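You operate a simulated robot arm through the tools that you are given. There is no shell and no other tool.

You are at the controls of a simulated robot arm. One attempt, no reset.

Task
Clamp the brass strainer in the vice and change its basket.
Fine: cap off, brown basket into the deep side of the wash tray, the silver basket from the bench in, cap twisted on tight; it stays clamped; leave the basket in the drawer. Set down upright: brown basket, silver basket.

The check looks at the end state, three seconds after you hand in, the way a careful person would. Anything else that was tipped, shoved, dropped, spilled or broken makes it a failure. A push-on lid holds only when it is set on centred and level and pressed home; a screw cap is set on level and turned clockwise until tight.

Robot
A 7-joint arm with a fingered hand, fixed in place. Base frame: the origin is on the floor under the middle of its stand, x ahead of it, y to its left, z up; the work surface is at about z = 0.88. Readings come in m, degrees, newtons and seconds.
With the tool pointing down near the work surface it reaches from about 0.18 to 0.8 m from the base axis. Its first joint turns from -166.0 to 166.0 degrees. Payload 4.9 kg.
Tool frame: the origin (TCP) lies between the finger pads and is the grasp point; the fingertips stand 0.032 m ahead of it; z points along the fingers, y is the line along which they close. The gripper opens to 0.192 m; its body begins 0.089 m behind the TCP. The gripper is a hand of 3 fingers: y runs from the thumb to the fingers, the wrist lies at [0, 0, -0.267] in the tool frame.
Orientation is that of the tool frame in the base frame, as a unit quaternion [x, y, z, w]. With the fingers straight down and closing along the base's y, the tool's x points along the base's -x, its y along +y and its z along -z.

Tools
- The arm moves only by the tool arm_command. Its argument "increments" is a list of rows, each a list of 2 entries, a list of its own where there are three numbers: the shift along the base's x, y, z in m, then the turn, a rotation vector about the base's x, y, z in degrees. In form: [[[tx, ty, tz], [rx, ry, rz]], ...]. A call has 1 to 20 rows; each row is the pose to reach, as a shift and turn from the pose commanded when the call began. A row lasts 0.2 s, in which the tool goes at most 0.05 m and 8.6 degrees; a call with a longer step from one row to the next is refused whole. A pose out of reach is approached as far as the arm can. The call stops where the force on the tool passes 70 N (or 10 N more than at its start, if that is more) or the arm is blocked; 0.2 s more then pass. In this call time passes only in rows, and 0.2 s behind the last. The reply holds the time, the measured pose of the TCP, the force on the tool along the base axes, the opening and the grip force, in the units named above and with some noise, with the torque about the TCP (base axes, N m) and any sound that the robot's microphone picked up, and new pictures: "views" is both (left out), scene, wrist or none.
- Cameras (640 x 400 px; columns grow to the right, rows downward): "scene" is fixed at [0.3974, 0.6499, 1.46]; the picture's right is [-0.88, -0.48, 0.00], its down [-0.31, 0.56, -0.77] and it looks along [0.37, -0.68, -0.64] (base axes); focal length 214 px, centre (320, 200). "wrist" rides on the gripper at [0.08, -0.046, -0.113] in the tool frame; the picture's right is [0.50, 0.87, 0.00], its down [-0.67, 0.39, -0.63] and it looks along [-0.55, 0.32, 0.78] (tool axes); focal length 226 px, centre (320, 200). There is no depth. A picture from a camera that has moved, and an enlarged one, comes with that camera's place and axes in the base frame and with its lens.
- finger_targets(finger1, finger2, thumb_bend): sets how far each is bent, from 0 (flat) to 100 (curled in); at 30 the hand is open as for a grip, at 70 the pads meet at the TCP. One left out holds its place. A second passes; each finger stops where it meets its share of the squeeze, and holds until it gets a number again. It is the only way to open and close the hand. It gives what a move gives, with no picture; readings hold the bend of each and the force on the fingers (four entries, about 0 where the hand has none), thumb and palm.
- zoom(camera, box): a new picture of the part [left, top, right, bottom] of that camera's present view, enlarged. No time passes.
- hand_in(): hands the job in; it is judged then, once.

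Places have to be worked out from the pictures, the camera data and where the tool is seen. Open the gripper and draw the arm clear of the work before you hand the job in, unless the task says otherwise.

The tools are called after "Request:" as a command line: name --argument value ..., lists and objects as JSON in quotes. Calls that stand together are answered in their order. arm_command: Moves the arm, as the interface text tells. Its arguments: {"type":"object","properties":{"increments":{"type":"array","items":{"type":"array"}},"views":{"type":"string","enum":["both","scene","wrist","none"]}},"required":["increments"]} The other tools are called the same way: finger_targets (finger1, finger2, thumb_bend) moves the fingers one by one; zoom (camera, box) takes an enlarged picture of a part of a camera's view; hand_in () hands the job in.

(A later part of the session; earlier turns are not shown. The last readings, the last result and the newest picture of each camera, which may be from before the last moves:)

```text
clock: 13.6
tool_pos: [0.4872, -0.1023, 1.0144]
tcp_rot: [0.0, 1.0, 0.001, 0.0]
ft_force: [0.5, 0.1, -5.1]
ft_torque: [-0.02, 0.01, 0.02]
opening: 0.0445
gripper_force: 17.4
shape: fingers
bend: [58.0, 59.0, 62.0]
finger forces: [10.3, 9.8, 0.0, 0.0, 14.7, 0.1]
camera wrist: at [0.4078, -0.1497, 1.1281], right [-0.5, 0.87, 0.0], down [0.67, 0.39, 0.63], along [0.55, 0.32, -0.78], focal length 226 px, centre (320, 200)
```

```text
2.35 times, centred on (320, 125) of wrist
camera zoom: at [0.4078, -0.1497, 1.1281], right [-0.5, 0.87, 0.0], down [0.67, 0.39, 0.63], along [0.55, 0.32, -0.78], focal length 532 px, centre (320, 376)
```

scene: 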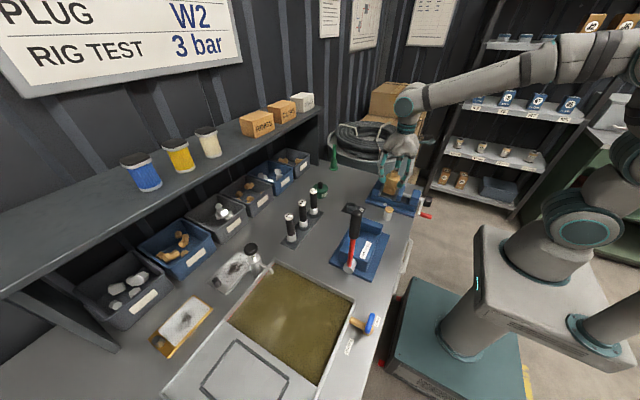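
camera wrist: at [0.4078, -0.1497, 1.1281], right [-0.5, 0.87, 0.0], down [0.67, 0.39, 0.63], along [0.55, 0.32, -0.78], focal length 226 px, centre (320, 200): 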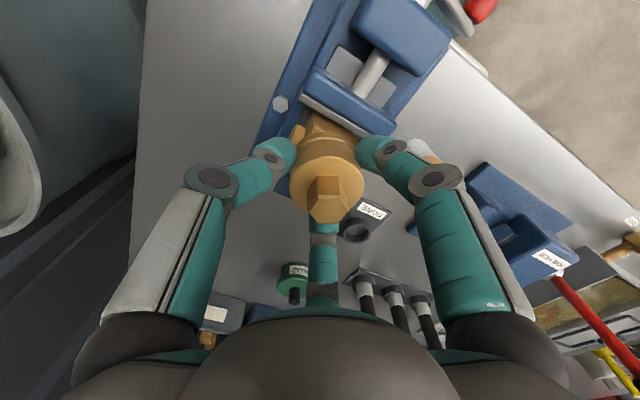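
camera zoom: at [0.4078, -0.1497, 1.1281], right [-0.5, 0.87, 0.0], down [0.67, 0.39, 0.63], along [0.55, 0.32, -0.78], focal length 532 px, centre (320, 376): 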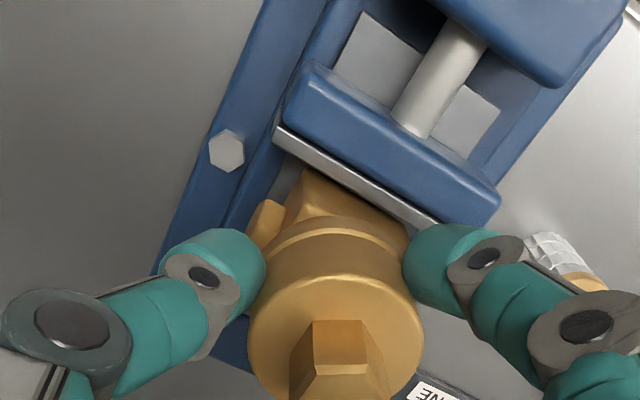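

The block is entering between the jaws with clearance on both sides. I lower in small steps watching for the weight coming off.

Request:
arm_command --increments '[[[0, 0, -0.004], [0, 0, 0]], [[0, 0, -0.007], [0, 0, 0]]]' --views "none"

Request:
zoom --camera "scene" --box '[370, 150, 430, 210]'

```text
clock: 14.2
tool_pos: [0.4857, -0.1042, 1.009]
tcp_rot: [0.0, 1.0, -0.001, 0.0]
ft_force: [0.3, -0.1, -4.1]
ft_torque: [0.01, 0.0, 0.01]
opening: 0.0448
gripper_force: 18.2
shape: fingers
bend: [58.0, 59.0, 62.0]
finger forces: [10.2, 10.0, 0.0, 0.0, 14.7, 0.0]
```

```text
6.67 times, centred on (400, 180) of scene
camera zoom: at [0.3974, 0.6499, 1.46], right [-0.88, -0.48, 0.0], down [-0.31, 0.56, -0.77], along [0.37, -0.68, -0.64], focal length 1430 px, centre (-213, 333)
```

zoom: 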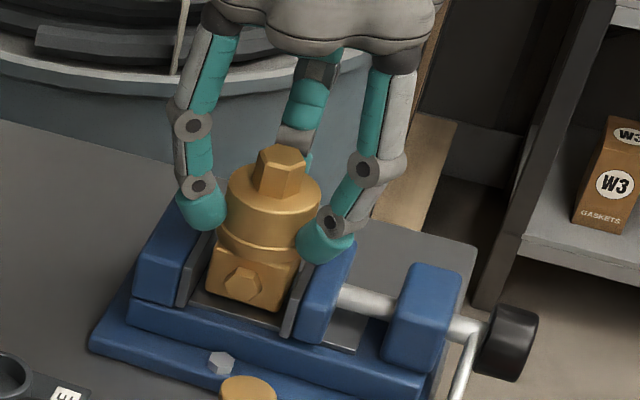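

Still hanging (−4 to −5 N). I continue down 3 mm at a time.

Request:
arm_command --increments '[[[0, 0, -0.003], [0, 0, 0]]]' --views "none"

Request:
arm_command --increments '[[[0, 0, -0.003], [0, 0, 0]]]' --views "none"

Request:
zoom --camera "scene" --box '[370, 150, 430, 210]'

```text
clock: 14.6
tool_pos: [0.4863, -0.1029, 1.0067]
tcp_rot: [0.001, 1.0, 0.0, 0.0]
ft_force: [-0.1, 0.1, -2.8]
ft_torque: [-0.03, 0.04, 0.02]
opening: 0.0448
gripper_force: 17.5
shape: fingers
bend: [58.0, 59.0, 62.0]
finger forces: [10.3, 9.8, 0.0, 0.0, 15.2, 0.0]
```

```text
clock: 15.0
tool_pos: [0.4871, -0.1031, 1.0046]
tcp_rot: [-0.001, 1.0, -0.001, 0.001]
ft_force: [-0.7, -2.9, 6.6]
ft_torque: [0.01, 0.11, 0.03]
opening: 0.045
gripper_force: 18.8
shape: fingers
bend: [58.0, 59.0, 62.0]
finger forces: [11.1, 9.6, 0.0, 0.1, 17.2, 0.1]
```

```text
6.67 times, centred on (400, 180) of scene
camera zoom: at [0.3974, 0.6499, 1.46], right [-0.88, -0.48, 0.0], down [-0.31, 0.56, -0.77], along [0.37, -0.68, -0.64], focal length 1430 px, centre (-213, 333)
```

zoom: 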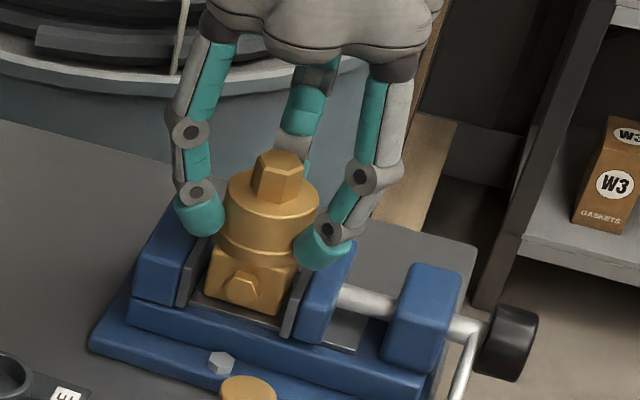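

The weight has transferred (+6.6 N), so the block sits on the vice bed (~z 0.921). I release slightly, then lift the hand a little before opening further.

Request:
finger_targets --finger1 54 --finger2 54 --thumb_bend 56

Request:
arm_command --increments '[[[0, -0.001, 0.006], [0, 0, 0]], [[0, -0.001, 0.012], [0, 0, 0]]]'

Request:
zoom --camera "scene" --box '[370, 150, 430, 210]'

Request:
zoom --camera "wrist" --box '[220, 40, 420, 210]'

```text
clock: 16.0
tool_pos: [0.4863, -0.1035, 1.003]
tcp_rot: [0.0, 1.0, 0.0, 0.0]
ft_force: [-0.4, 0.1, -0.7]
ft_torque: [0.01, -0.03, 0.02]
opening: 0.0624
gripper_force: 0.1
shape: fingers
bend: [54.0, 54.0, 56.0]
finger forces: [0.1, 0.1, 0.0, 0.0, 0.0, 0.0]
```

```text
clock: 16.6
tool_pos: [0.4869, -0.1052, 1.0155]
tcp_rot: [0.0, 1.0, 0.001, 0.0]
ft_force: [0.2, -0.1, -0.7]
ft_torque: [0.03, 0.02, 0.01]
opening: 0.0624
gripper_force: 0.0
shape: fingers
bend: [54.0, 54.0, 56.0]
finger forces: [0.0, 0.0, 0.0, 0.0, 0.0, 0.0]
camera wrist: at [0.4068, -0.15, 1.1281], right [-0.5, 0.87, 0.0], down [0.67, 0.39, 0.63], along [0.55, 0.32, -0.78], focal length 226 px, centre (320, 200)
```

scene: 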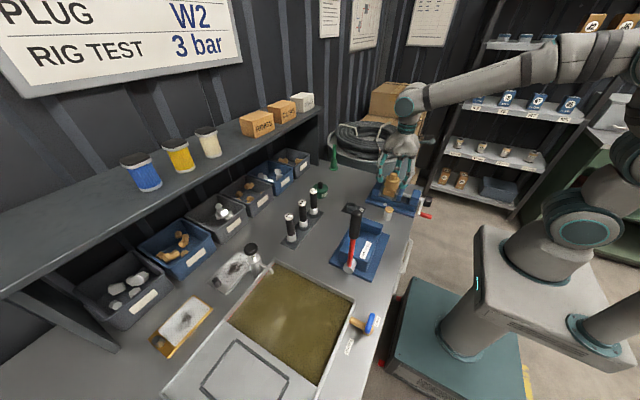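
wrist: 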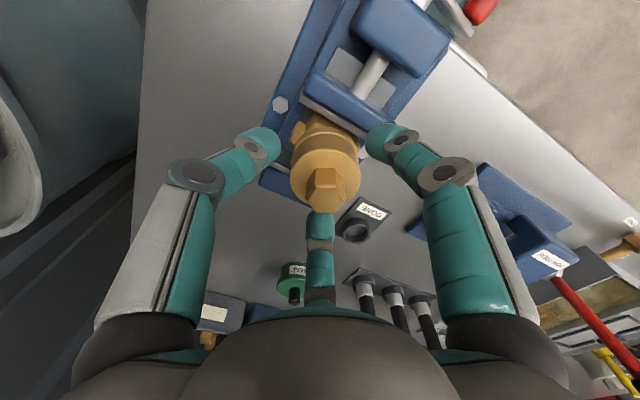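

```text
6.67 times, centred on (400, 180) of scene
camera zoom: at [0.3974, 0.6499, 1.46], right [-0.88, -0.48, 0.0], down [-0.31, 0.56, -0.77], along [0.37, -0.68, -0.64], focal length 1430 px, centre (-213, 333)
```

zoom: 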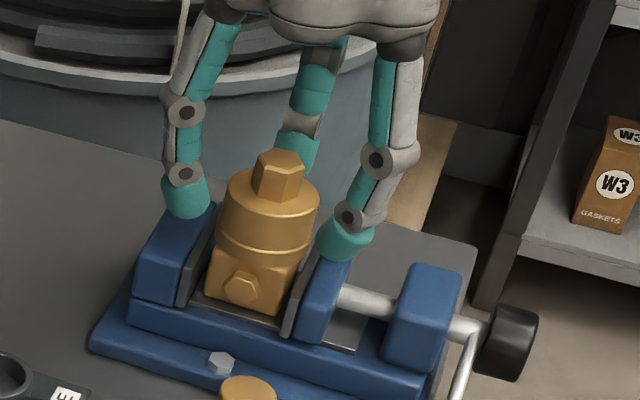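

```text
2.35 times, centred on (320, 125) of wrist
camera zoom: at [0.4068, -0.15, 1.1281], right [-0.5, 0.87, 0.0], down [0.67, 0.39, 0.63], along [0.55, 0.32, -0.78], focal length 532 px, centre (320, 376)
```

zoom: 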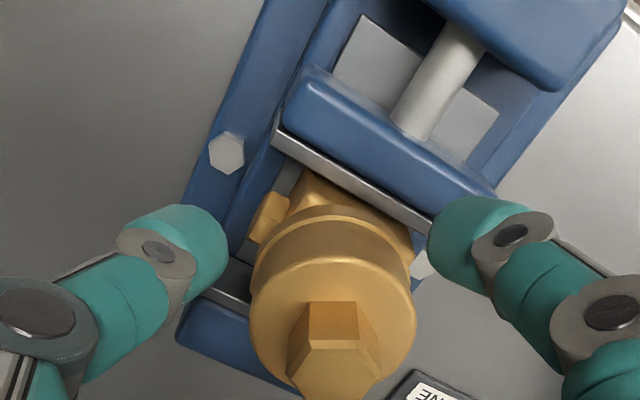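

The strainer stands upright between the jaws. Now I rise clear, then move above the crank handle with a 30° yaw so two fingers straddle the handle (which lies along x) and the third stays on the robot side.

Request:
arm_command --increments '[[[0, 0, 0.03], [0, 0, 0]], [[0, 0, 0.07], [0, 0, 0]], [[0, 0, 0.11], [0, 0, 0]], [[-0.03, 0.01, 0.12], [0, 0, 5]], [[-0.07, 0.02, 0.12], [0, 0, 12]], [[-0.11, 0.035, 0.12], [0, 0, 19]], [[-0.15, 0.05, 0.12], [0, 0, 26]], [[-0.187, 0.058, 0.12], [0, 0, 30]]]'

Request:
zoom --camera "wrist" --box '[200, 40, 440, 200]'

Request:
zoom --camera "scene" --box '[370, 120, 460, 230]'

```text
clock: 18.4
tool_pos: [0.2947, -0.0442, 1.1333]
tcp_rot: [-0.259, 0.966, 0.0, -0.001]
ft_force: [-0.6, -0.4, 0.3]
ft_torque: [-0.02, -0.02, -0.01]
opening: 0.0625
gripper_force: 0.0
shape: fingers
bend: [54.0, 54.0, 56.0]
finger forces: [0.1, 0.0, 0.0, 0.0, 0.0, 0.0]
camera wrist: at [0.2497, -0.1242, 1.2456], right [-0.87, 0.5, 0.0], down [0.39, 0.67, 0.63], along [0.31, 0.55, -0.78], focal length 226 px, centre (320, 200)
```

scene: 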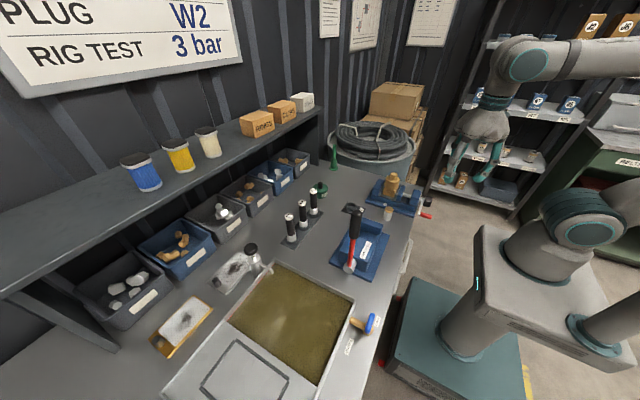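
wrist: 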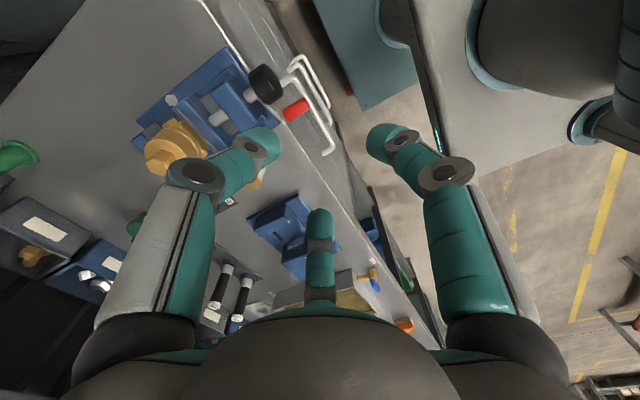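

```text
2.50 times, centred on (320, 120) of wrist
camera zoom: at [0.2497, -0.1242, 1.2456], right [-0.87, 0.5, 0.0], down [0.39, 0.67, 0.63], along [0.31, 0.55, -0.78], focal length 565 px, centre (320, 400)
```

zoom: 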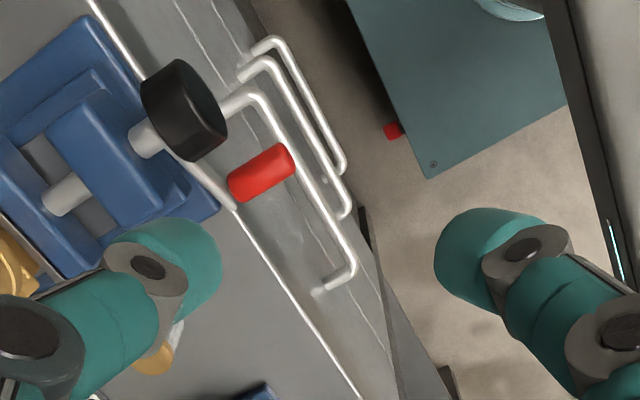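

```text
3.64 times, centred on (415, 175) of scene
camera zoom: at [0.3974, 0.6499, 1.46], right [-0.88, -0.48, 0.0], down [-0.31, 0.56, -0.77], along [0.37, -0.68, -0.64], focal length 780 px, centre (-26, 291)
```

zoom: 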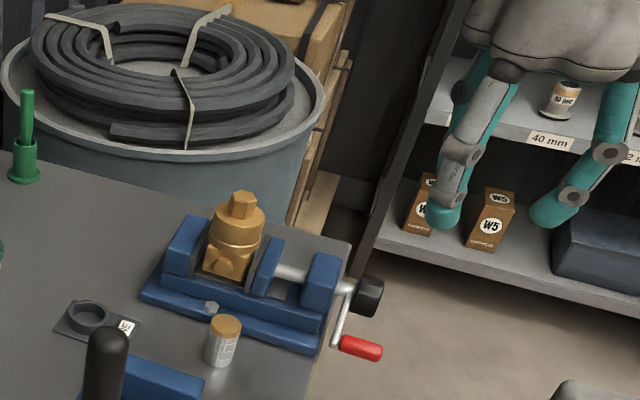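

The handle spans x≈0.314–0.351 at (y −0.049, z 0.903) and sticks ~15 mm past the black knob. I tilt the tool ~22° so the finger links stay clear of the knob, and open finger1 to learn which side it is on.

Request:
finger_targets --finger1 40

Request:
arm_command --increments '[[[0, -0.001, 0], [0, -7, 0]], [[0, -0.002, 0], [0, -14, 0]], [[0, -0.004, 0], [0, -22, 0]]]'

Request:
zoom --camera "scene" --box '[390, 90, 540, 230]'

```text
clock: 19.4
tool_pos: [0.2962, -0.0457, 1.1332]
tcp_rot: [-0.259, 0.966, 0.0, -0.001]
ft_force: [-0.2, 0.0, 0.9]
ft_torque: [0.02, -0.02, -0.01]
opening: 0.0943
gripper_force: 0.0
shape: fingers
bend: [40.0, 54.0, 56.0]
finger forces: [0.1, 0.0, 0.1, 0.0, 0.1, 0.0]
```

```text
clock: 20.2
tool_pos: [0.2984, -0.0496, 1.1355]
tcp_rot: [-0.255, 0.948, -0.049, 0.185]
ft_force: [-0.3, 0.2, 0.5]
ft_torque: [-0.01, -0.03, -0.01]
opening: 0.0939
gripper_force: 0.1
shape: fingers
bend: [40.0, 54.0, 56.0]
finger forces: [0.0, 0.0, 0.0, 0.0, 0.0, 0.0]
camera wrist: at [0.2132, -0.1286, 1.2213], right [-0.8, 0.5, -0.33], down [0.12, 0.67, 0.73], along [0.58, 0.55, -0.6], focal length 226 px, centre (320, 200)
```

scene: 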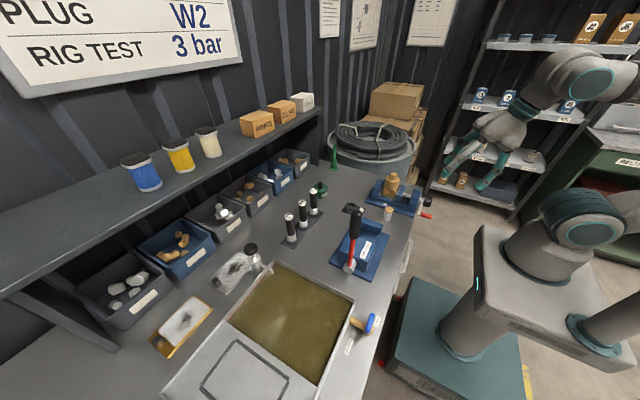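
wrist: 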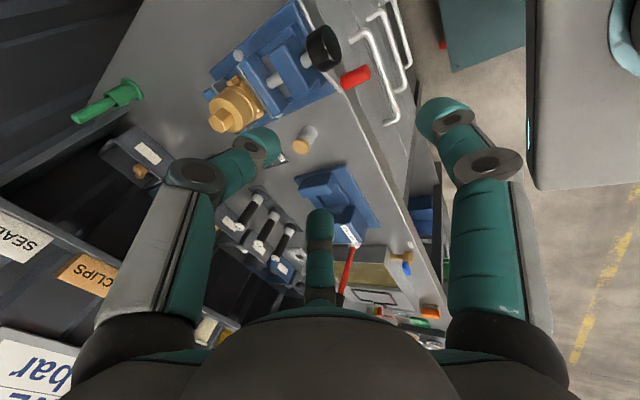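

```text
2.86 times, centred on (465, 160) of scene
camera zoom: at [0.3974, 0.6499, 1.46], right [-0.88, -0.48, 0.0], down [-0.31, 0.56, -0.77], along [0.37, -0.68, -0.64], focal length 613 px, centre (-94, 314)
```

zoom: 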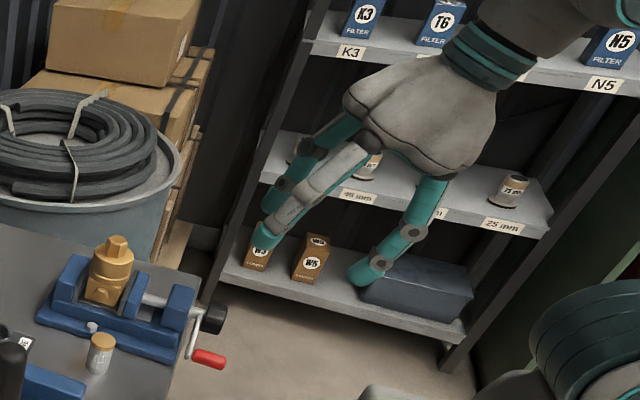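

Finger1 is on the robot side, finger2 on +y, thumb on −y — finger2 and thumb will straddle the handle. I descend partway above the handle and check alignment.

Request:
arm_command --increments '[[[-0.002, 0, -0.04], [0, 0, 0]], [[-0.004, 0, -0.08], [0, 0, 0]], [[-0.005, 0, -0.12], [0, 0, 0]], [[-0.0056, 0.0005, -0.15], [0, 0, 0]]]'

Request:
zoom --camera "wrist" --box '[220, 20, 440, 200]'

Request:
zoom --camera "scene" --box '[390, 120, 490, 230]'

```text
clock: 21.2
tool_pos: [0.2921, -0.0498, 0.9817]
tcp_rot: [-0.254, 0.948, -0.05, 0.185]
ft_force: [-1.3, 0.0, 0.3]
ft_torque: [-0.04, 0.0, -0.08]
opening: 0.0932
gripper_force: 0.8
shape: fingers
bend: [40.0, 54.0, 56.0]
finger forces: [0.1, 0.1, 0.0, 0.0, 2.3, 0.0]
camera wrist: at [0.2067, -0.1295, 1.0678], right [-0.8, 0.5, -0.33], down [0.12, 0.67, 0.73], along [0.58, 0.55, -0.6], focal length 226 px, centre (320, 200)
```

scene: 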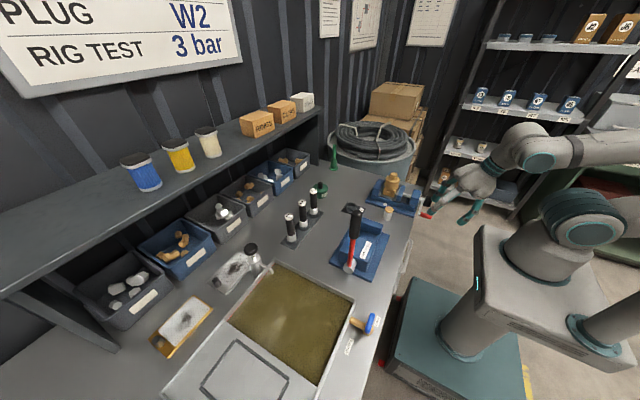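
wrist: 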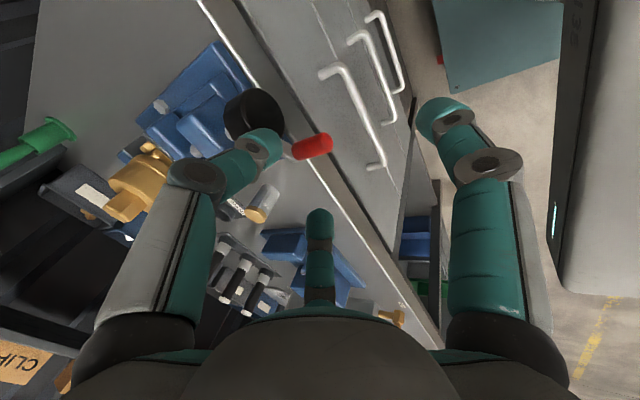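

```text
2.22 times, centred on (330, 110) of wrist
camera zoom: at [0.2067, -0.1295, 1.0678], right [-0.8, 0.5, -0.33], down [0.12, 0.67, 0.73], along [0.58, 0.55, -0.6], focal length 502 px, centre (298, 400)
```

zoom: 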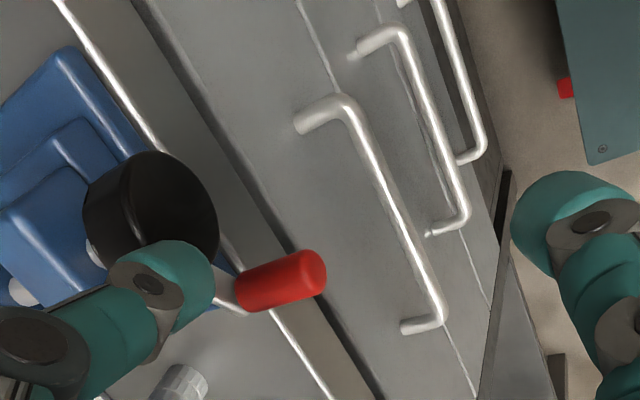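

```text
3.64 times, centred on (440, 175) of scene
camera zoom: at [0.3974, 0.6499, 1.46], right [-0.88, -0.48, 0.0], down [-0.31, 0.56, -0.77], along [0.37, -0.68, -0.64], focal length 780 px, centre (-116, 291)
```

zoom: 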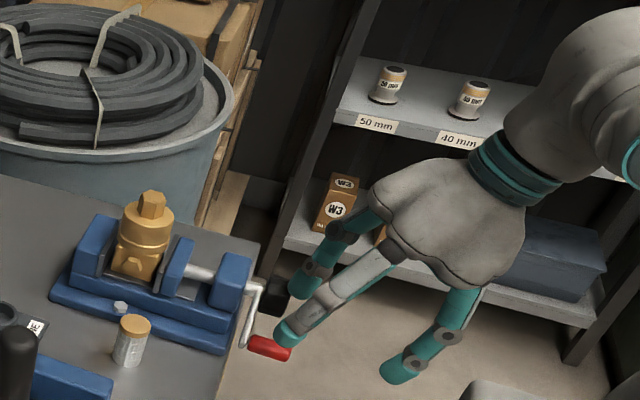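

The thumb is touching the black knob (2.3 N), since the space between handle and knob is narrow. I back off upward and undo the tilt; I'll approach instead tilted about x from the +y side, so the fingers come at the handle radially.

Request:
arm_command --increments '[[[0, 0.005, 0.03], [0, 0, 0]], [[0.002, 0.01, 0.07], [0, 6, 0]], [[0.004, 0.01, 0.1], [0, 14, 0]], [[0.006, 0.01, 0.12], [0, 22, 0]]]' --views "none"

Request:
finger_targets --finger1 40 --finger2 56 --thumb_bend 61

Request:
arm_command --increments '[[[0, 0.01, 0], [-8, 0, 0]], [[0, 0.02, 0], [-16, 0, 0]], [[0, 0.03, -0.01], [-24, 0, 0]], [[0, 0.04, -0.025], [-32, 0, 0]], [[0, 0.05, -0.045], [-40, 0, 0]]]'

```text
clock: 22.2
tool_pos: [0.2989, -0.0401, 1.1051]
tcp_rot: [-0.259, 0.966, 0.0, -0.001]
ft_force: [0.3, 0.0, -0.3]
ft_torque: [-0.03, 0.03, 0.01]
opening: 0.094
gripper_force: 0.0
shape: fingers
bend: [40.0, 54.0, 56.0]
finger forces: [0.1, 0.0, 0.0, 0.0, 0.1, 0.0]
```

```text
clock: 23.2
tool_pos: [0.3003, -0.0406, 1.1052]
tcp_rot: [-0.259, 0.966, 0.0, 0.0]
ft_force: [0.1, 0.2, 0.2]
ft_torque: [-0.02, 0.0, 0.03]
opening: 0.0855
gripper_force: 0.1
shape: fingers
bend: [40.0, 56.0, 61.0]
finger forces: [0.0, 0.0, 0.1, 0.0, 0.0, 0.0]
```

```text
clock: 24.4
tool_pos: [0.3001, 0.01, 1.0595]
tcp_rot: [-0.243, 0.908, -0.331, -0.088]
ft_force: [0.5, 1.1, -0.2]
ft_torque: [0.01, 0.03, -0.03]
opening: 0.0854
gripper_force: 0.1
shape: fingers
bend: [40.0, 56.0, 61.0]
finger forces: [0.0, 0.0, 0.1, 0.0, 0.1, 0.1]
camera wrist: at [0.2543, 0.0217, 1.1979], right [-0.87, 0.38, -0.32], down [0.39, 0.92, 0.05], along [0.32, -0.08, -0.94], focal length 226 px, centre (320, 200)
```

scene: 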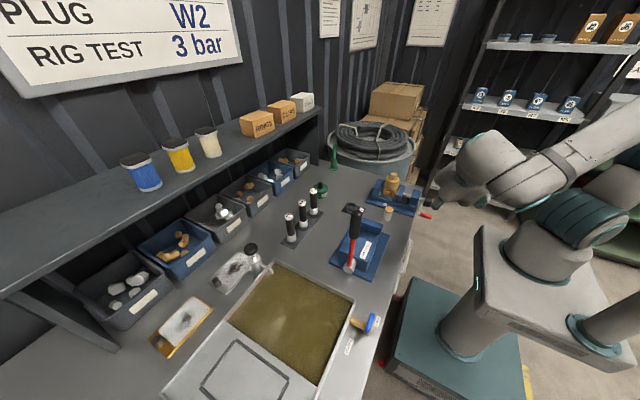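
wrist: 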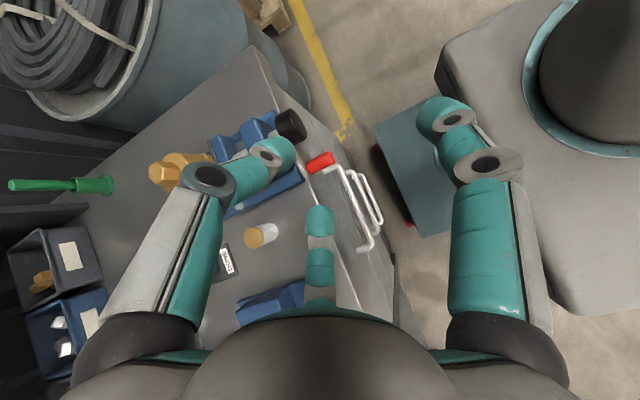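

Now the handle appears framed between thumb and finger2. I zoom to check alignment along the tool axis before approaching.

Request:
zoom --camera "wrist" --box '[240, 90, 400, 260]'

Request:
zoom --camera "scene" --box '[390, 120, 490, 230]'

```text
2.35 times, centred on (320, 175) of wrist
camera zoom: at [0.2543, 0.0217, 1.1979], right [-0.87, 0.38, -0.32], down [0.39, 0.92, 0.05], along [0.32, -0.08, -0.94], focal length 532 px, centre (320, 259)
```

zoom: 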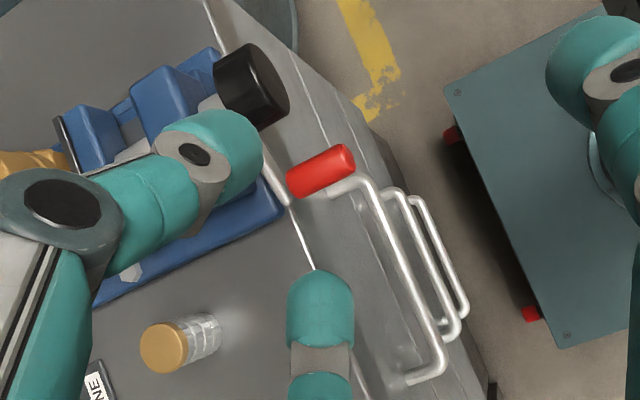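

```text
3.64 times, centred on (440, 175) of scene
camera zoom: at [0.3974, 0.6499, 1.46], right [-0.88, -0.48, 0.0], down [-0.31, 0.56, -0.77], along [0.37, -0.68, -0.64], focal length 780 px, centre (-116, 291)
```

zoom: 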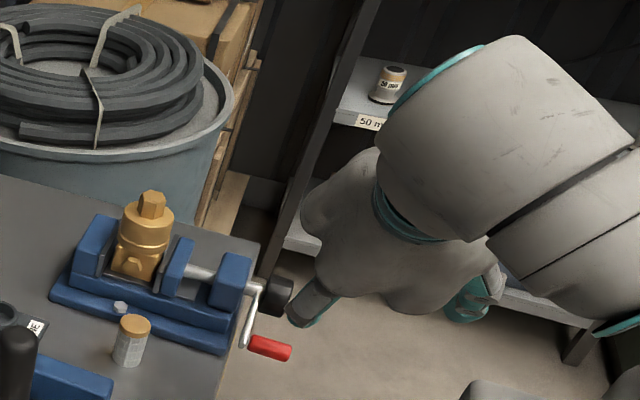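

Two wrist views agree: handle centreline y −0.049, z 0.903, x 0.316–0.352. I align the tool axis with it and approach to about 2 cm short.

Request:
arm_command --increments '[[[0.001, 0.006, -0.022], [0, 0, 0]], [[0.003, 0.018, -0.065], [0, 0, 0]], [[0.003, -0.001, -0.088], [0, 0, 0]], [[0.003, -0.014, -0.103], [0, 0, 0]], [[0.003, -0.027, -0.1185], [0, 0, 0]]]'

Request:
zoom --camera "wrist" --box '[220, 70, 420, 260]'

```text
clock: 25.6
tool_pos: [0.3033, -0.017, 0.9426]
tcp_rot: [-0.243, 0.908, -0.33, -0.089]
ft_force: [-0.3, -0.1, 0.3]
ft_torque: [0.0, 0.0, 0.0]
opening: 0.0854
gripper_force: 0.0
shape: fingers
bend: [40.0, 56.0, 61.0]
finger forces: [0.0, 0.0, 0.0, 0.1, 0.0, 0.1]
camera wrist: at [0.2576, -0.0051, 1.0797], right [-0.87, 0.38, -0.32], down [0.39, 0.92, 0.05], along [0.32, -0.08, -0.95], focal length 226 px, centre (320, 200)
```

scene: 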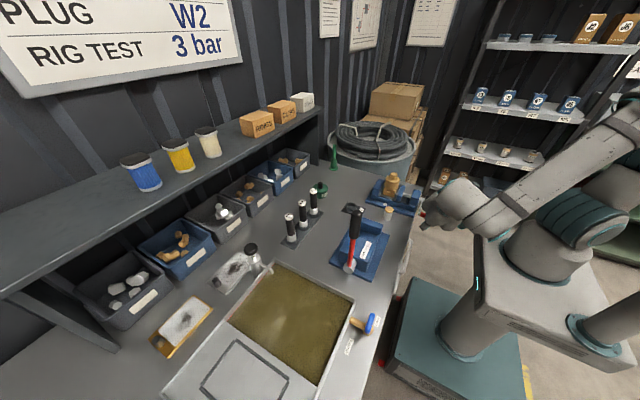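
wrist: 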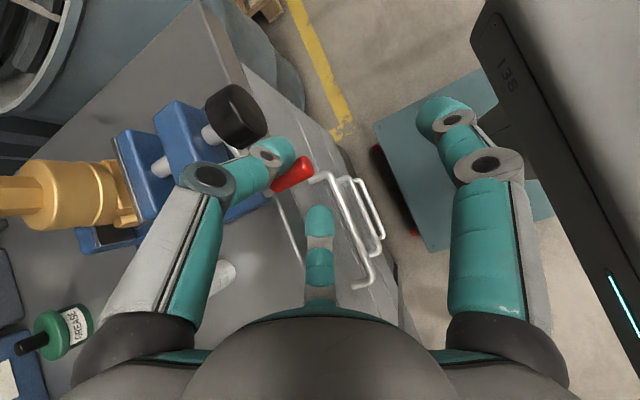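

```text
2.11 times, centred on (320, 165) of wrist
camera zoom: at [0.2576, -0.0051, 1.0797], right [-0.87, 0.38, -0.32], down [0.39, 0.92, 0.05], along [0.32, -0.08, -0.95], focal length 476 px, centre (320, 274)
```

zoom: 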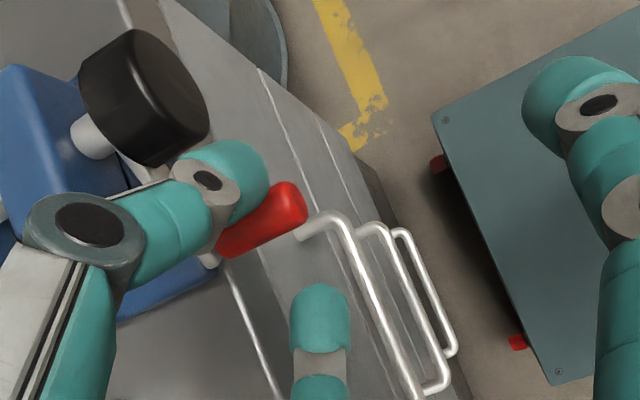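

After another ~2 cm forward the handle should sit centred between thumb and finger2; I also shift 5 mm toward the robot to stay clear of the knob.

Request:
arm_command --increments '[[[-0.003, -0.005, -0.006], [0, 0, 0]], [[-0.005, -0.012, -0.0145], [0, 0, 0]]]' --views "wrist"

Request:
zoom --camera "wrist" --box '[220, 70, 420, 260]'

```text
clock: 26.2
tool_pos: [0.2997, -0.0294, 0.9272]
tcp_rot: [-0.243, 0.908, -0.331, -0.088]
ft_force: [0.3, 0.5, -0.5]
ft_torque: [0.01, -0.01, -0.01]
opening: 0.0857
gripper_force: 0.1
shape: fingers
bend: [40.0, 56.0, 61.0]
finger forces: [0.0, 0.1, 0.0, 0.1, 0.1, 0.0]
camera wrist: at [0.2527, -0.0165, 1.0648], right [-0.87, 0.38, -0.32], down [0.39, 0.92, 0.05], along [0.32, -0.08, -0.95], focal length 226 px, centre (320, 200)
```

wrist: 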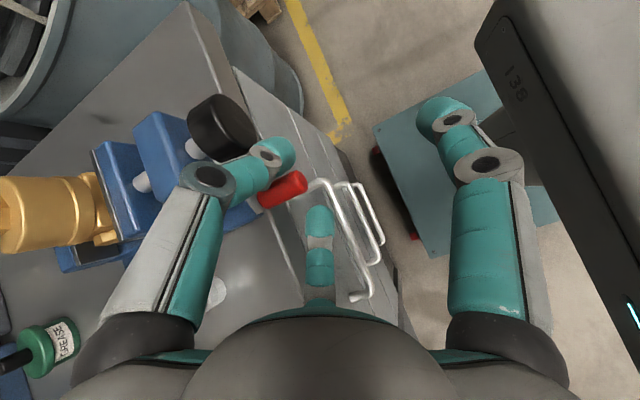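

```text
2.11 times, centred on (320, 165) of wrist
camera zoom: at [0.2527, -0.0165, 1.0648], right [-0.87, 0.38, -0.32], down [0.39, 0.92, 0.05], along [0.32, -0.08, -0.95], focal length 476 px, centre (320, 274)
```

zoom: 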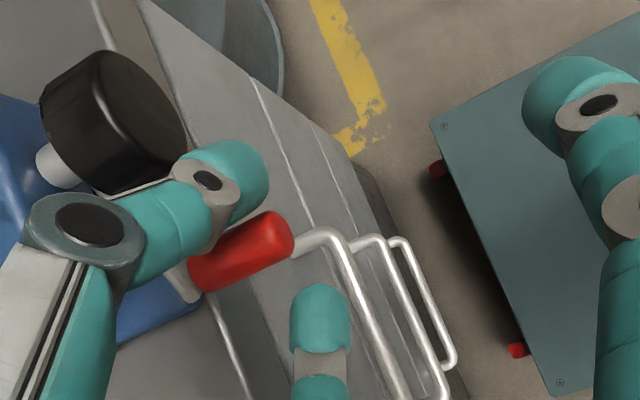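

The handle sits level with the pads and centred between thumb and finger2. I close those two fingers on it.

Request:
finger_targets --finger2 66 --thumb_bend 68

Request:
zoom --camera "wrist" --box '[220, 70, 420, 260]'

Request:
zoom --camera "scene" --box '[380, 150, 460, 230]'

```text
clock: 27.2
tool_pos: [0.298, -0.0285, 0.9272]
tcp_rot: [-0.243, 0.908, -0.33, -0.089]
ft_force: [0.0, -0.6, 0.0]
ft_torque: [-0.03, -0.04, -0.03]
opening: 0.0749
gripper_force: 0.5
shape: fingers
bend: [40.0, 66.0, 68.0]
finger forces: [0.0, 0.0, 0.0, 0.1, 0.7, 0.1]
```

```text
2.11 times, centred on (320, 165) of wrist
camera zoom: at [0.2527, -0.0164, 1.0648], right [-0.87, 0.38, -0.32], down [0.39, 0.92, 0.05], along [0.32, -0.08, -0.95], focal length 476 px, centre (320, 274)
```

zoom: 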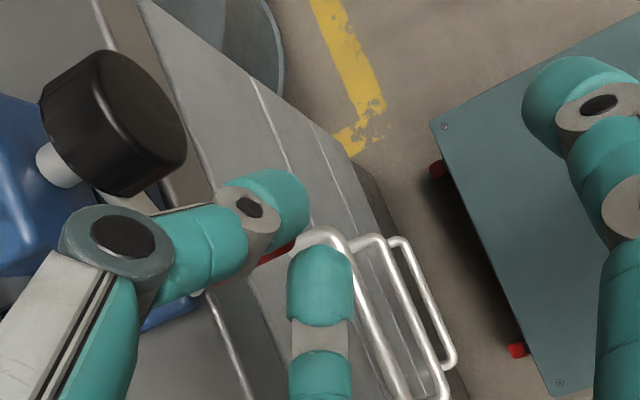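

```text
5.00 times, centred on (420, 190) of scene
camera zoom: at [0.3974, 0.6499, 1.46], right [-0.88, -0.48, 0.0], down [-0.31, 0.56, -0.77], along [0.37, -0.68, -0.64], focal length 1072 px, centre (-180, 250)
```

zoom: 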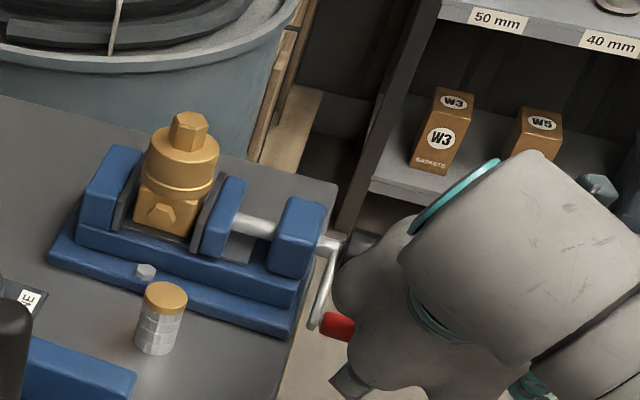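

The pads closed just beyond the handle's end (0.7 N), so I need to be ~8 mm further in. I open, back off along the tool axis, and re-orient with an inward tilt so only the fingertips reach over the handle.

Request:
finger_targets --finger2 56 --thumb_bend 60

Request:
arm_command --increments '[[[-0.003, 0.016, 0.019], [0, 0, 0]], [[-0.003, 0.035, 0.045], [0, 0, 0]], [[-0.003, 0.035, 0.06], [8, 0, 0]], [[-0.003, 0.035, 0.06], [10, 0, 0]]]' --views "none"

Request:
arm_command --increments '[[[0, 0, 0], [0, -6, 3.5]], [[0, 0, 0], [0, -12, 7]], [[0, 0, 0], [0, -17.3, 10]]]'

Request:
zoom --camera "wrist" --box '[220, 40, 420, 260]'

```text
clock: 28.2
tool_pos: [0.2991, -0.0281, 0.9268]
tcp_rot: [-0.244, 0.907, -0.331, -0.089]
ft_force: [-1.5, 0.1, -0.4]
ft_torque: [0.03, 0.01, -0.01]
opening: 0.0866
gripper_force: 0.1
shape: fingers
bend: [40.0, 56.0, 60.0]
finger forces: [0.0, 0.0, 0.0, 0.0, 0.1, 0.1]
```

```text
clock: 29.2
tool_pos: [0.2936, 0.0061, 0.9869]
tcp_rot: [-0.25, 0.933, -0.25, -0.068]
ft_force: [-0.4, 0.0, -0.1]
ft_torque: [-0.01, -0.01, 0.03]
opening: 0.0871
gripper_force: 0.0
shape: fingers
bend: [40.0, 56.0, 60.0]
finger forces: [0.1, 0.1, 0.1, 0.0, 0.1, 0.0]
```

```text
clock: 30.0
tool_pos: [0.2946, 0.0061, 0.9844]
tcp_rot: [-0.29, 0.907, -0.29, 0.096]
ft_force: [-0.1, 0.2, -0.4]
ft_torque: [0.02, -0.02, 0.0]
opening: 0.0869
gripper_force: 0.1
shape: fingers
bend: [40.0, 56.0, 60.0]
finger forces: [0.1, 0.0, 0.0, 0.0, 0.0, 0.0]
camera wrist: at [0.2128, -0.0174, 1.1041], right [-0.81, 0.28, -0.51], down [0.15, 0.94, 0.29], along [0.56, 0.16, -0.81], focal length 226 px, centre (320, 200)
```

scene: 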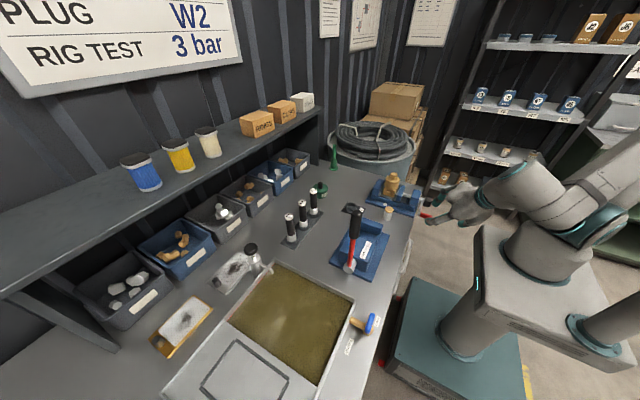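
wrist: 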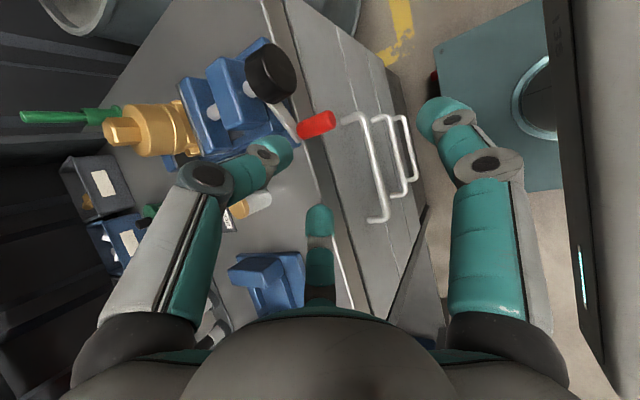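

```text
1.82 times, centred on (320, 150) of wrist
camera zoom: at [0.2128, -0.0174, 1.1041], right [-0.81, 0.28, -0.51], down [0.15, 0.94, 0.29], along [0.56, 0.16, -0.81], focal length 411 px, centre (320, 291)
```

zoom: 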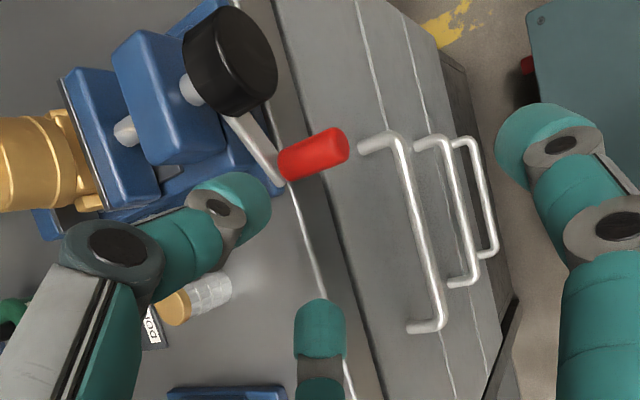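

From this view: handle x 0.315–0.352 at (−0.050, 0.903), knob face near x 0.335, screw axis near (y −0.1005, z 0.931). I align on the tool axis and advance over the handle end.

Request:
arm_command --increments '[[[-0.0137, -0.0194, -0.02], [0, 0, 0]], [[-0.007, -0.029, -0.0365], [0, 0, 0]], [[-0.0005, -0.0375, -0.0515], [0, 0, 0]], [[0.0032, -0.0429, -0.0608], [0, 0, 0]]]' --views "wrist"

Request:
zoom --camera "wrist" --box '[220, 40, 420, 260]'

```text
clock: 31.0
tool_pos: [0.2985, -0.0339, 0.9267]
tcp_rot: [-0.29, 0.907, -0.289, 0.097]
ft_force: [-0.6, -0.2, -0.1]
ft_torque: [-0.01, 0.01, -0.01]
opening: 0.0871
gripper_force: 0.1
shape: fingers
bend: [40.0, 56.0, 60.0]
finger forces: [0.1, 0.0, 0.0, 0.0, 0.1, 0.0]
camera wrist: at [0.2161, -0.0581, 1.0448], right [-0.81, 0.28, -0.51], down [0.15, 0.94, 0.29], along [0.56, 0.16, -0.81], focal length 226 px, centre (320, 200)
```

wrist: 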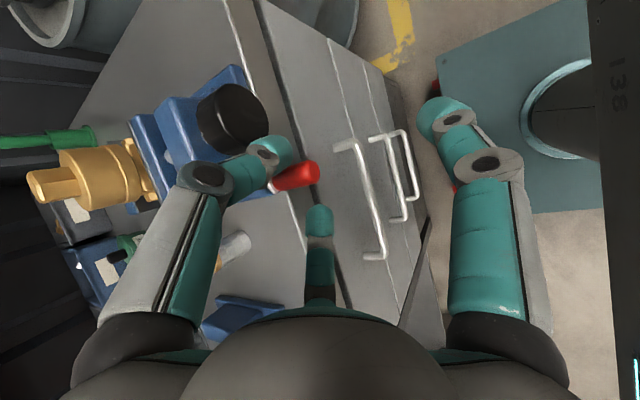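

```text
1.82 times, centred on (320, 150) of wrist
camera zoom: at [0.2161, -0.0581, 1.0448], right [-0.81, 0.28, -0.51], down [0.15, 0.94, 0.29], along [0.56, 0.16, -0.81], focal length 411 px, centre (320, 291)
```

zoom: 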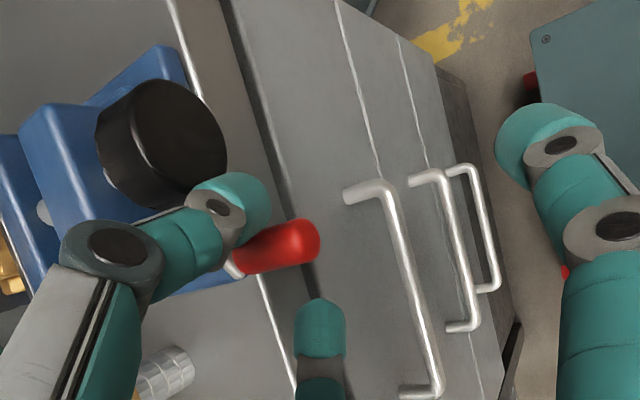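

The handle lies between the pads, slightly nearer the thumb, as intended. I close thumb and finger2 on it.

Request:
finger_targets --finger2 68 --thumb_bend 68

Request:
zoom --camera "wrist" --box '[220, 40, 420, 260]'

```text
clock: 32.0
tool_pos: [0.298, -0.0341, 0.9271]
tcp_rot: [-0.29, 0.907, -0.289, 0.096]
ft_force: [0.9, -0.4, 1.1]
ft_torque: [-0.04, 0.0, -0.01]
opening: 0.0758
gripper_force: 0.3
shape: fingers
bend: [40.0, 68.0, 68.0]
finger forces: [0.0, 0.1, 0.0, 0.1, 1.1, 0.0]
```

```text
1.82 times, centred on (320, 150) of wrist
camera zoom: at [0.216, -0.0581, 1.0449], right [-0.81, 0.28, -0.51], down [0.15, 0.94, 0.29], along [0.56, 0.16, -0.81], focal length 411 px, centre (320, 291)
```

zoom: 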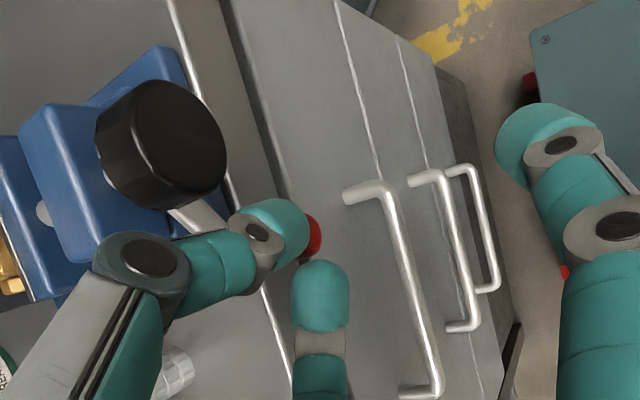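

The thumb rode over the top of the handle (only 1 N): the pads curl back as they close, so I need to be ~12 mm deeper. I open, advance, and close again.

Request:
finger_targets --finger2 56 --thumb_bend 59

Request:
arm_command --increments '[[[0.001, -0.0035, -0.005], [0, 0, 0]], [[0.0015, -0.0065, -0.011], [0, 0, 0]]]' --views "none"

Request:
finger_targets --finger2 68 --thumb_bend 68

Request:
zoom --camera "wrist" --box '[220, 40, 420, 260]'

```text
clock: 33.0
tool_pos: [0.2972, -0.0343, 0.9281]
tcp_rot: [-0.29, 0.907, -0.29, 0.096]
ft_force: [-0.4, 0.5, -0.4]
ft_torque: [0.05, 0.03, 0.0]
opening: 0.0892
gripper_force: 0.0
shape: fingers
bend: [40.0, 56.0, 59.0]
finger forces: [0.0, 0.1, 0.1, 0.0, 0.0, 0.1]
```

```text
clock: 33.6
tool_pos: [0.2993, -0.041, 0.9152]
tcp_rot: [-0.29, 0.907, -0.289, 0.095]
ft_force: [-3.8, 2.3, 0.5]
ft_torque: [-0.04, -0.08, -0.08]
opening: 0.087
gripper_force: 1.8
shape: fingers
bend: [40.0, 56.0, 60.0]
finger forces: [0.0, 0.0, 0.1, 0.0, 3.6, 0.1]
```

```text
clock: 34.6
tool_pos: [0.2999, -0.0414, 0.9148]
tcp_rot: [-0.29, 0.907, -0.29, 0.095]
ft_force: [2.6, -5.2, 3.5]
ft_torque: [-0.14, -0.1, -0.04]
opening: 0.0797
gripper_force: 4.5
shape: fingers
bend: [40.0, 67.0, 65.0]
finger forces: [0.0, 1.3, 0.1, 0.0, 7.4, 0.0]
```

```text
1.82 times, centred on (320, 150) of wrist
camera zoom: at [0.2175, -0.0647, 1.0329], right [-0.81, 0.28, -0.51], down [0.15, 0.94, 0.29], along [0.56, 0.16, -0.81], focal length 411 px, centre (320, 291)
```

zoom: 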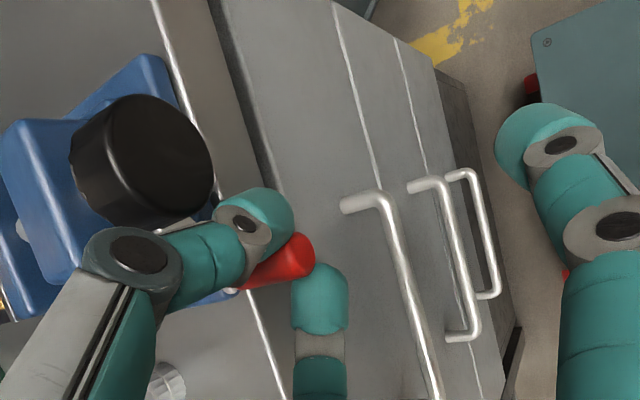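

Thumb and finger2 now hold the handle from both sides. I try turning the crank clockwise (up along the +y side) by about 30°.

Request:
arm_command --increments '[[[0, 0.0033, 0.0068], [0, 0, 0]], [[0, 0.0057, 0.0138], [0, 0, 0]], [[0, 0.0071, 0.0212], [0, 0, 0]], [[0, 0.0077, 0.029], [0, 0, 0]]]'

Request:
zoom --camera "wrist" --box '[220, 40, 420, 260]'

Request:
zoom --camera "scene" --box '[370, 150, 450, 230]'

```text
clock: 35.6
tool_pos: [0.3, -0.034, 0.9446]
tcp_rot: [-0.29, 0.907, -0.289, 0.096]
ft_force: [-0.9, 3.4, -0.4]
ft_torque: [0.09, 0.04, 0.03]
opening: 0.0749
gripper_force: 1.6
shape: fingers
bend: [40.0, 66.0, 68.0]
finger forces: [0.0, 3.1, 0.1, 0.0, 0.1, 0.1]
camera wrist: at [0.2188, -0.058, 1.0613], right [-0.81, 0.28, -0.51], down [0.15, 0.94, 0.29], along [0.56, 0.16, -0.81], focal length 226 px, centre (320, 200)
```

scene: 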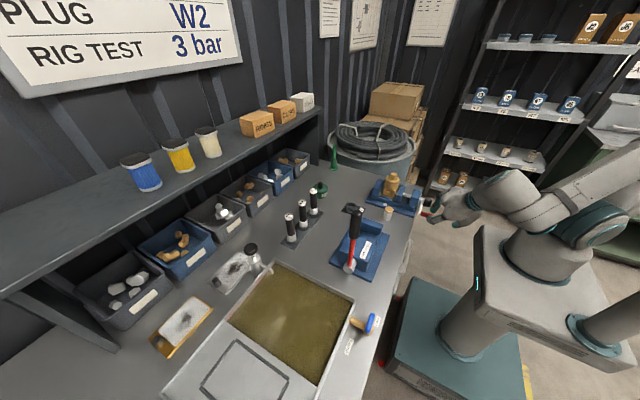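
wrist: 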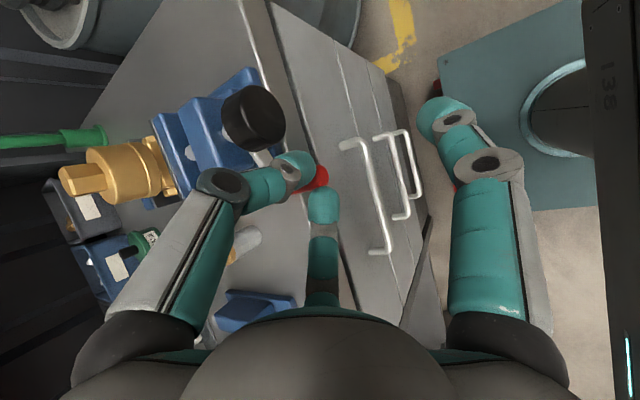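

```text
1.82 times, centred on (320, 150) of wrist
camera zoom: at [0.2188, -0.058, 1.0613], right [-0.81, 0.28, -0.51], down [0.15, 0.94, 0.29], along [0.56, 0.16, -0.81], focal length 411 px, centre (320, 291)
```

zoom: 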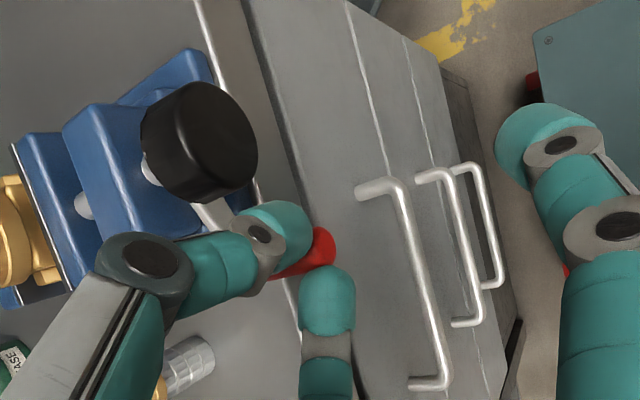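

```text
5.00 times, centred on (410, 190) of scene
camera zoom: at [0.3974, 0.6499, 1.46], right [-0.88, -0.48, 0.0], down [-0.31, 0.56, -0.77], along [0.37, -0.68, -0.64], focal length 1072 px, centre (-130, 250)
```

zoom: 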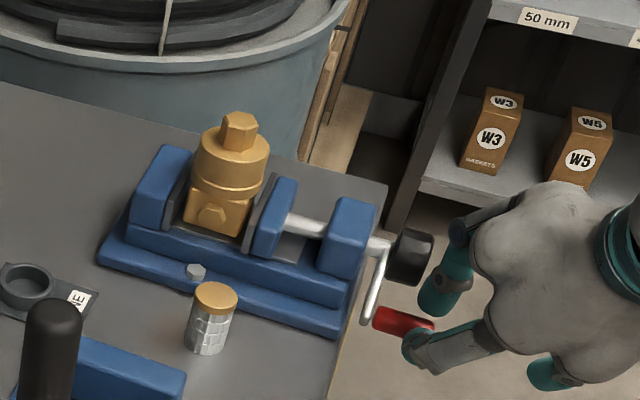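

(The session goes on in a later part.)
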